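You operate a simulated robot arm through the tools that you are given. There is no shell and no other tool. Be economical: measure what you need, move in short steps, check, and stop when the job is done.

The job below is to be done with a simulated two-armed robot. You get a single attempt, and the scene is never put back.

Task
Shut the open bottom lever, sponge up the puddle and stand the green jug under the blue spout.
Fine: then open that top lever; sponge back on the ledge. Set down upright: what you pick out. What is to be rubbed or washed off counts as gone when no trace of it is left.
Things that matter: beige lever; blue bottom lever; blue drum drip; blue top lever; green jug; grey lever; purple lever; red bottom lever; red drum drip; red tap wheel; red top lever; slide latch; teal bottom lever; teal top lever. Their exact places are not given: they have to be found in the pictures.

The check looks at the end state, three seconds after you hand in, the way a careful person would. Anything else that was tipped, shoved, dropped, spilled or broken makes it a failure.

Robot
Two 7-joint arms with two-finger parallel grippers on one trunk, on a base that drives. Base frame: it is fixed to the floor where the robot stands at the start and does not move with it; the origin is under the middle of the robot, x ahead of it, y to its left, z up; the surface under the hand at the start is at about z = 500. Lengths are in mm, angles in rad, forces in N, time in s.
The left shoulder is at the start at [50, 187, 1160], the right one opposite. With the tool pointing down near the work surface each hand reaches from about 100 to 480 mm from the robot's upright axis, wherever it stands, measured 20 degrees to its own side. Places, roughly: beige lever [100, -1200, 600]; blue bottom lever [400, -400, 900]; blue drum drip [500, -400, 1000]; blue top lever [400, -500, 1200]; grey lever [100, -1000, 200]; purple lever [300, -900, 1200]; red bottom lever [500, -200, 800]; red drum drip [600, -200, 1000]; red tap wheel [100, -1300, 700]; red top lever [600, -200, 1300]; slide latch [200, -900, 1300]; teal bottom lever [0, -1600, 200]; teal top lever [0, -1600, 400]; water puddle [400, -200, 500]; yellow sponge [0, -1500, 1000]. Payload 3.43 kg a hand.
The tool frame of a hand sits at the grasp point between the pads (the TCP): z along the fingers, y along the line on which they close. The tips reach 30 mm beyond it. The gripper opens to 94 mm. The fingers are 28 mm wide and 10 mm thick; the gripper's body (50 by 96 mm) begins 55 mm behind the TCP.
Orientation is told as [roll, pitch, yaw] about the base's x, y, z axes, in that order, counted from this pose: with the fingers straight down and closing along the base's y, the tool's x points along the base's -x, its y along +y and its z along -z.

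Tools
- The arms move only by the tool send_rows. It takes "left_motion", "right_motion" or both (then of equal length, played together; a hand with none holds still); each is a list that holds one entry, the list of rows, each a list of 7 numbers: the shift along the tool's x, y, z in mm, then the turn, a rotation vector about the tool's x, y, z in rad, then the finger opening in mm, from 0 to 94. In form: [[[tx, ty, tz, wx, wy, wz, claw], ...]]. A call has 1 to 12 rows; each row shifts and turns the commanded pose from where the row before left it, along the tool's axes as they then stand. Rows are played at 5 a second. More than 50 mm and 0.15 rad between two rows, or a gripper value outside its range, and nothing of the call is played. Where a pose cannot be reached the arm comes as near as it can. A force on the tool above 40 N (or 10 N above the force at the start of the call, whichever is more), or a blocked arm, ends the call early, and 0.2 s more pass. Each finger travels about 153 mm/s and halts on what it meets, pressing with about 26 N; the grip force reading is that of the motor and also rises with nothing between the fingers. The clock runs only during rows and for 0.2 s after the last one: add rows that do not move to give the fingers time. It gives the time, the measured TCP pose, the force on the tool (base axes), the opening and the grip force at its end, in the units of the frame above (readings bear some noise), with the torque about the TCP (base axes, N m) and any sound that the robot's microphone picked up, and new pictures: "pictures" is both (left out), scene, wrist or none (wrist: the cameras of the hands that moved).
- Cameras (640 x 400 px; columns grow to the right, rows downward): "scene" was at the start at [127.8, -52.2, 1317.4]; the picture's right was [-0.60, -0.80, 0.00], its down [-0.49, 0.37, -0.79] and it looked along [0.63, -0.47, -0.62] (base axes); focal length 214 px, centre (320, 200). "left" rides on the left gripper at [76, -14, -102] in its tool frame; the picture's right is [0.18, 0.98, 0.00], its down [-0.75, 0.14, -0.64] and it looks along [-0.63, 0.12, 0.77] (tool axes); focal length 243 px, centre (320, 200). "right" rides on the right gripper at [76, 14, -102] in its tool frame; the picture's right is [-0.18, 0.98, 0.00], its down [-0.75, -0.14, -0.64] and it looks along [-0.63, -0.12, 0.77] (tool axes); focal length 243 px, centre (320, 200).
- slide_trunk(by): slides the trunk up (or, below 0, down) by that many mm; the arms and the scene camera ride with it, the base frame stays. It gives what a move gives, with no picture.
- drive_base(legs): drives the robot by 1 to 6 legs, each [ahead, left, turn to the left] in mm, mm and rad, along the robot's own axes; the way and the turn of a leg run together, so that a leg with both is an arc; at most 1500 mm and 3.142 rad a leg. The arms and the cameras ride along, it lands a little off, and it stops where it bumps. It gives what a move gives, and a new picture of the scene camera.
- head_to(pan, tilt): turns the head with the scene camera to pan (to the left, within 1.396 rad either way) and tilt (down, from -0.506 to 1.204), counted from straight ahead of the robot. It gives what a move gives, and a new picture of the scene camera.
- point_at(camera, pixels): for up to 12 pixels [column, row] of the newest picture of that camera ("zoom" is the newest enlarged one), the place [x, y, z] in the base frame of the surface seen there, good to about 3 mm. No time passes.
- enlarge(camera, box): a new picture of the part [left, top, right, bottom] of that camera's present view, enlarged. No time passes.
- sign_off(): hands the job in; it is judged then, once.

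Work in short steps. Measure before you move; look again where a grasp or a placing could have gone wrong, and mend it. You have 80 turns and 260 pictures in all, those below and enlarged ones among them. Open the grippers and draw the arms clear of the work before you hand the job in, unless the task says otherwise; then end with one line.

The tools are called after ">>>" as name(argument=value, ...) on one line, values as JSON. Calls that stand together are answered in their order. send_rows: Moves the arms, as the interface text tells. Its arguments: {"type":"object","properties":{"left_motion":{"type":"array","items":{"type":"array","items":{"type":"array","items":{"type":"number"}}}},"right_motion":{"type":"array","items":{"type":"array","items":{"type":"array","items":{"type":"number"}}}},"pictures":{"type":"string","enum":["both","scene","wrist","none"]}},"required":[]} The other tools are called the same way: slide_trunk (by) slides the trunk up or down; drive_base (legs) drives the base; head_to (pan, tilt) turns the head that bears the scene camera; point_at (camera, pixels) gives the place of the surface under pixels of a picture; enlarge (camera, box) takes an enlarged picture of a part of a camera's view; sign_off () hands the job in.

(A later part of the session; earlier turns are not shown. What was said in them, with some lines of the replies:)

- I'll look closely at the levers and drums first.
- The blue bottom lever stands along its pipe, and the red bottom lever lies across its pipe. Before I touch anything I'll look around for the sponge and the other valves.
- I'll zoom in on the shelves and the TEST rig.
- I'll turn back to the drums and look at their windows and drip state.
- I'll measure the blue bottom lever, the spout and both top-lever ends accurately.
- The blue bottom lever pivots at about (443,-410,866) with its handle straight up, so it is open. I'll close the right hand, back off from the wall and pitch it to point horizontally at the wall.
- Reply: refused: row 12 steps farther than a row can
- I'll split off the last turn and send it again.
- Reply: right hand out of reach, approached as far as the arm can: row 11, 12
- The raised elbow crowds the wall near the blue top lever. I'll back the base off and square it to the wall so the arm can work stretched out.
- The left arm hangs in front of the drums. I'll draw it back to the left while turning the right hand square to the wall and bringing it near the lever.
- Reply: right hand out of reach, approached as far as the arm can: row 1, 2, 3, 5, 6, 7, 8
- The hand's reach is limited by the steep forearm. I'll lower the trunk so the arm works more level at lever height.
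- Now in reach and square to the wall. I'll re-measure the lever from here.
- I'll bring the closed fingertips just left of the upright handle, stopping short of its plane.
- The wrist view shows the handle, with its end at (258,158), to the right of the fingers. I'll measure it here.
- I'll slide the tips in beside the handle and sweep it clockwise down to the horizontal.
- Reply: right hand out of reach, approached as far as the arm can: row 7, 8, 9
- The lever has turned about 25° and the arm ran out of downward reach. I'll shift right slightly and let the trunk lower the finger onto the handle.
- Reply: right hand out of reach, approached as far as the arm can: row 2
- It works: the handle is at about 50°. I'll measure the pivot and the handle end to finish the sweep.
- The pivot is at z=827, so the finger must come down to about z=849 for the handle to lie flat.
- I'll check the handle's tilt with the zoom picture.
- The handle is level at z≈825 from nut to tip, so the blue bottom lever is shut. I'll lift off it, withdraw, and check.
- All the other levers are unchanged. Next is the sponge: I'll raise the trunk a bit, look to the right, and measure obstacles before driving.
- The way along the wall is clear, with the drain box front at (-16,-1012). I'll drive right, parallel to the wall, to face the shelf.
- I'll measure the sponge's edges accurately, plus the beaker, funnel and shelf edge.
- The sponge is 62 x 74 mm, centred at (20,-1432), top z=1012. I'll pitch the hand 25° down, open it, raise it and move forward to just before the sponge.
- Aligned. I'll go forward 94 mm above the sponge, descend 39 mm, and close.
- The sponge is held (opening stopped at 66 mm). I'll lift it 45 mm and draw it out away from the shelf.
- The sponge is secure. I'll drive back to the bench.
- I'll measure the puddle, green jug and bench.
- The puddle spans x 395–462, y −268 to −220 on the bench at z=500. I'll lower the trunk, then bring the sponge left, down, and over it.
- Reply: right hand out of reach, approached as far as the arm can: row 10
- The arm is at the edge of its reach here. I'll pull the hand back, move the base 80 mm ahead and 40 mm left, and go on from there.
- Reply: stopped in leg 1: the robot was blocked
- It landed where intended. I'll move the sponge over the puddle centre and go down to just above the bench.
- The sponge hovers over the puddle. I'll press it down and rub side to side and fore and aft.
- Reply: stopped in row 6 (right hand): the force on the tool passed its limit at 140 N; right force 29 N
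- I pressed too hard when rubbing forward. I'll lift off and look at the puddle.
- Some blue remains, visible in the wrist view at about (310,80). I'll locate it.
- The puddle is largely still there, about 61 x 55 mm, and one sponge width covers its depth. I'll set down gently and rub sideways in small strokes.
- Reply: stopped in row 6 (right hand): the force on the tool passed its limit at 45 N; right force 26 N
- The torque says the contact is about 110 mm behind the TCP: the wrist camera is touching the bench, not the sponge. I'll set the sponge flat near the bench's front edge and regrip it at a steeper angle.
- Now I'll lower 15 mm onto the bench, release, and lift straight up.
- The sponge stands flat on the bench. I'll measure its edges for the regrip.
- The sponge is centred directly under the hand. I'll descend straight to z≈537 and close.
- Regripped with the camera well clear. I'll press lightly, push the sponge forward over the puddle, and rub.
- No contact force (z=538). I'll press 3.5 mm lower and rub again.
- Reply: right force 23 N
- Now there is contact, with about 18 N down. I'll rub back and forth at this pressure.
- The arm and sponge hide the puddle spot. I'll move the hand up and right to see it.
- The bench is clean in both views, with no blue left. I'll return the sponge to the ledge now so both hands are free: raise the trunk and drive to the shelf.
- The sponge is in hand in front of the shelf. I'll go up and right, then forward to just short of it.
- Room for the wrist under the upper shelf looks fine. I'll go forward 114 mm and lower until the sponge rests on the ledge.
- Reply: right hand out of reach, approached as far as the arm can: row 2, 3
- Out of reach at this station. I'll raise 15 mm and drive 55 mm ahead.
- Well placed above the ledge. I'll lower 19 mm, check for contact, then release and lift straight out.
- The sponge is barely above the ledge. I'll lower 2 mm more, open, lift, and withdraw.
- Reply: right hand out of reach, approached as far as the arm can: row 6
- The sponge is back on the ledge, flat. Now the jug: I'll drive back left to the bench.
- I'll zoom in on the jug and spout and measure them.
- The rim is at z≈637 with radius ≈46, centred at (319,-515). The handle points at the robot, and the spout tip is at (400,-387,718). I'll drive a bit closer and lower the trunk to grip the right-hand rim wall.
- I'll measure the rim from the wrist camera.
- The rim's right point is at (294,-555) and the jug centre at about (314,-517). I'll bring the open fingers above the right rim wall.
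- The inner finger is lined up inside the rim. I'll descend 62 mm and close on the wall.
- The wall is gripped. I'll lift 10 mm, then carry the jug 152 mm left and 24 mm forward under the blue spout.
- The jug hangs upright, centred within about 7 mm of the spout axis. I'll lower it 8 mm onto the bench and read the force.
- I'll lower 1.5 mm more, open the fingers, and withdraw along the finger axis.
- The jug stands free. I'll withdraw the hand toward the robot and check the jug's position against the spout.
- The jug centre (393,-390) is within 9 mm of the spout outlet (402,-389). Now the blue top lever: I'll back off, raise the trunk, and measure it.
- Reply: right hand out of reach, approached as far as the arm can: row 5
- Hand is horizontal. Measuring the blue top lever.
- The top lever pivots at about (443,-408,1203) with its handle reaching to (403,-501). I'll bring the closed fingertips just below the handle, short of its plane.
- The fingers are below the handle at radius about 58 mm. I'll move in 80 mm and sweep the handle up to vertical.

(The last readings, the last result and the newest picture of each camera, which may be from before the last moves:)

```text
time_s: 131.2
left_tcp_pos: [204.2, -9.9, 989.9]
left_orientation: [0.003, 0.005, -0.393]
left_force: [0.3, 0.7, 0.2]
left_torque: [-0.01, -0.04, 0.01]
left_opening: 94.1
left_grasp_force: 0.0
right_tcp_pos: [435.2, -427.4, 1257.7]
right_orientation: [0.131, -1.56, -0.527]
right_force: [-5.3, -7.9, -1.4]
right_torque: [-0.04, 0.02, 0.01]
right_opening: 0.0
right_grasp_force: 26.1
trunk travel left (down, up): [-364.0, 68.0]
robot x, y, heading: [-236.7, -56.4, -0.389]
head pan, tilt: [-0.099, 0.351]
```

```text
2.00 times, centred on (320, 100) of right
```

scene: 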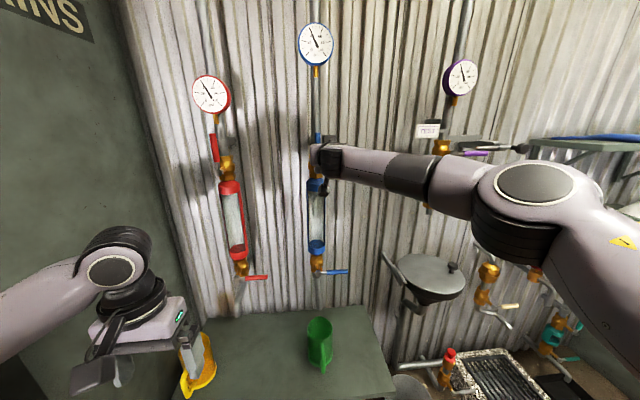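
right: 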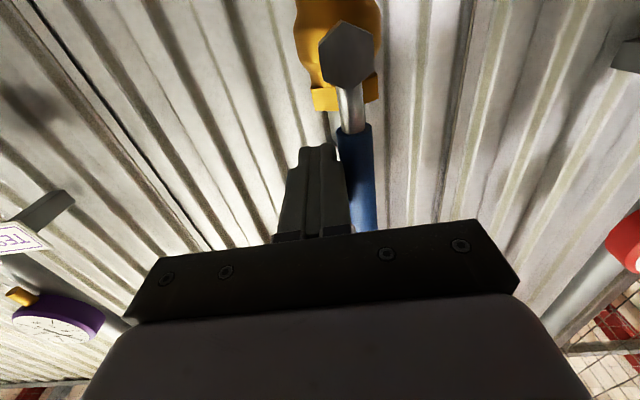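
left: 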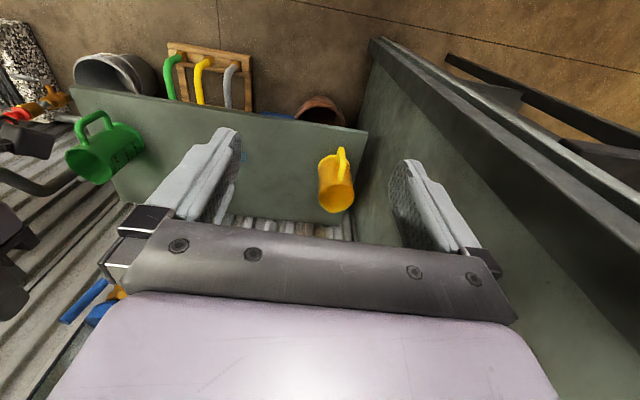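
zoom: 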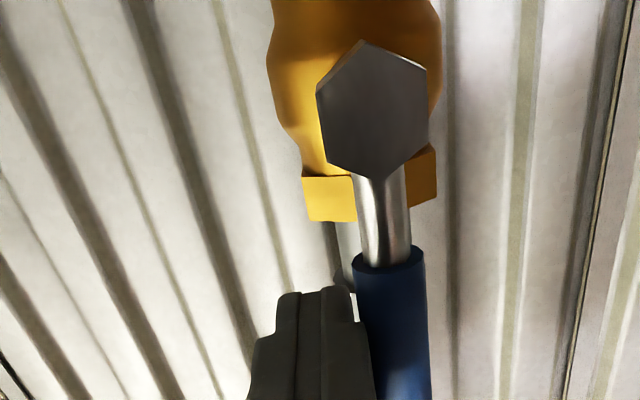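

The handle looks vertical, with about 9 N of reaction at the stop. I'll verify with points, then back the hand away.

>>> point_at(camera="zoom", pixels=[[372, 115], [383, 220], [390, 280], [397, 380]])

>>> send_rows(right_motion=[[[0, -12, 0, 0, 0, 0, 0], [0, -10, -30, 0, 0, 0, 0], [0, 0, -45, 0, 0, 0, 0], [0, 0, -45, 0, 0, 0, 0], [0, -20, -45, 0, 0, 0, 0], [0, -40, -30, 0, 0, 0, 0], [0, -40, -30, 0, 0, 0, 40], [0, 0, 0, 0, 0, 0, 90], [0, 0, 0, 0, 0, 0, 90]]], pictures="scene")

>>> enlarge(camera="scene", box=[200, 110, 360, 290])

>>> enlarge(camera="scene", box=[270, 110, 370, 190])

```text
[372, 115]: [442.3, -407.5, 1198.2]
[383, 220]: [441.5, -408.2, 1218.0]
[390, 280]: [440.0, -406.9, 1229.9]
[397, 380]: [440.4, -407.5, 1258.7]
```

```text
time_s: 133.2
left_tcp_pos: [205.3, -9.0, 990.0]
left_orientation: [0.001, 0.005, -0.391]
left_force: [0.4, 0.7, -0.6]
left_torque: [0.02, 0.0, -0.01]
left_opening: 93.6
left_grasp_force: 0.0
right_tcp_pos: [182.6, -450.7, 1258.1]
right_orientation: [-0.069, -1.559, -0.322]
right_force: [-0.1, 0.4, -0.9]
right_torque: [-0.04, 0.01, 0.04]
right_opening: 90.0
right_grasp_force: 0.0
trunk travel left (down, up): [-364.0, 68.0]
robot x, y, heading: [-239.2, -58.0, -0.392]
head pan, tilt: [-0.099, 0.351]
```

scene: 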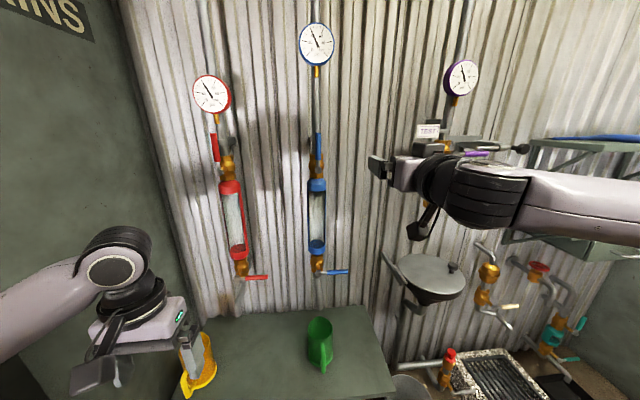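

```text
2.22 times, centred on (280, 200) of scene
```

zoom: 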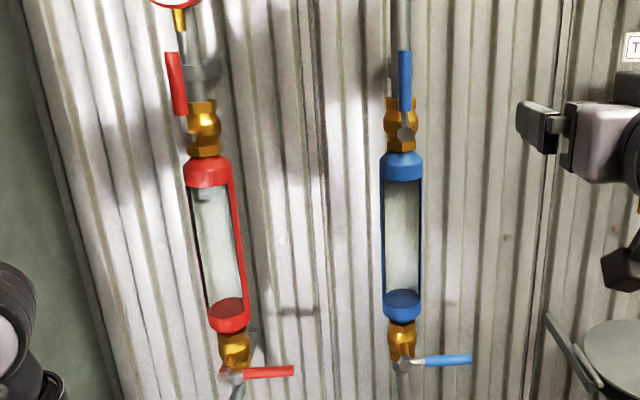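

```text
5.00 times, centred on (320, 150) of scene
```

zoom: 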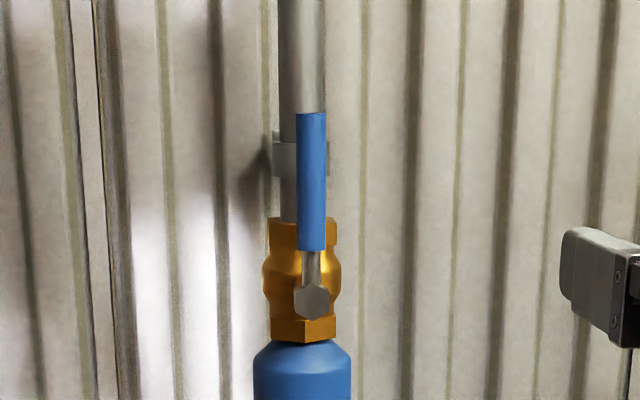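

The blue top lever is vertical (open) and the bottom one is still horizontal (shut). I'll take a final look at the bench and the ledge.

>>> head_to(pan=-0.15, tilt=0.75)

>>> enlarge(camera="scene", box=[180, 130, 400, 270])

>>> head_to(pan=-0.75, tilt=0.5)

```text
time_s: 134.0
left_tcp_pos: [205.5, -8.9, 989.8]
left_orientation: [-0.001, 0.005, -0.392]
left_force: [0.2, 0.1, 0.1]
left_torque: [0.02, 0.01, -0.04]
left_opening: 93.9
left_grasp_force: 0.1
right_tcp_pos: [183.8, -450.1, 1257.5]
right_orientation: [-0.065, -1.56, -0.323]
right_force: [0.1, -0.5, -0.2]
right_torque: [-0.03, 0.0, -0.03]
right_opening: 89.8
right_grasp_force: 0.0
trunk travel left (down, up): [-364.0, 68.0]
robot x, y, heading: [-238.5, -54.9, -0.387]
head pan, tilt: [-0.15, 0.75]
```

scene: 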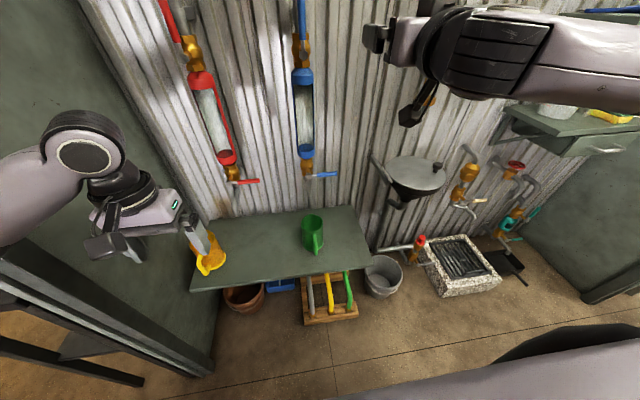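

```text
2.86 times, centred on (290, 200) of scene
```

zoom: 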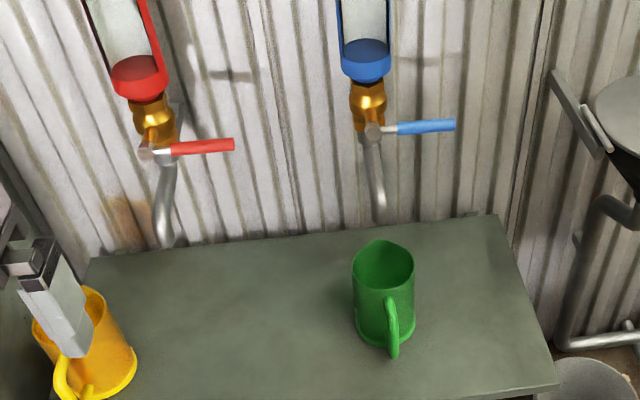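

```text
time_s: 135.0
left_tcp_pos: [204.8, -9.2, 989.5]
left_orientation: [0.0, 0.006, -0.393]
left_force: [-0.3, 1.2, -0.1]
left_torque: [0.01, 0.01, 0.0]
left_opening: 93.8
left_grasp_force: 0.1
right_tcp_pos: [182.9, -451.3, 1257.6]
right_orientation: [-0.064, -1.561, -0.325]
right_force: [-0.1, 0.5, -0.4]
right_torque: [0.0, -0.02, -0.05]
right_opening: 90.1
right_grasp_force: 0.0
trunk travel left (down, up): [-364.0, 68.0]
robot x, y, heading: [-239.4, -57.2, -0.39]
head pan, tilt: [-0.75, 0.499]
```

scene: 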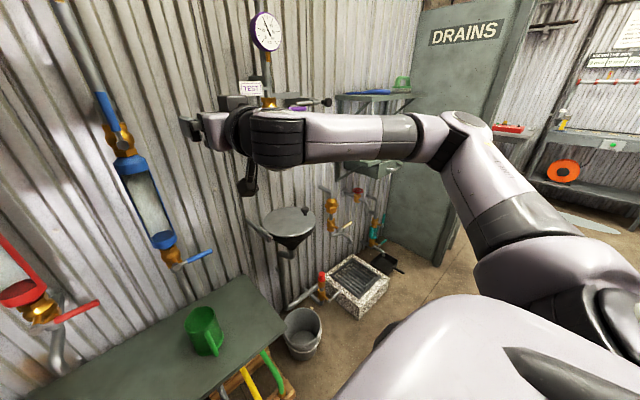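

The bench is clean and the jug stands upright under the blue spout. The sponge is on the ledge, both hands are open and clear, and no other lever has moved, so I'm handing in.

>>> sign_off()

```text
The job is handed in.
```

I shut the blue bottom lever, wiped up the puddle, stood the green jug upright under the blue spout, opened the blue top lever, and put the sponge back on the ledge.
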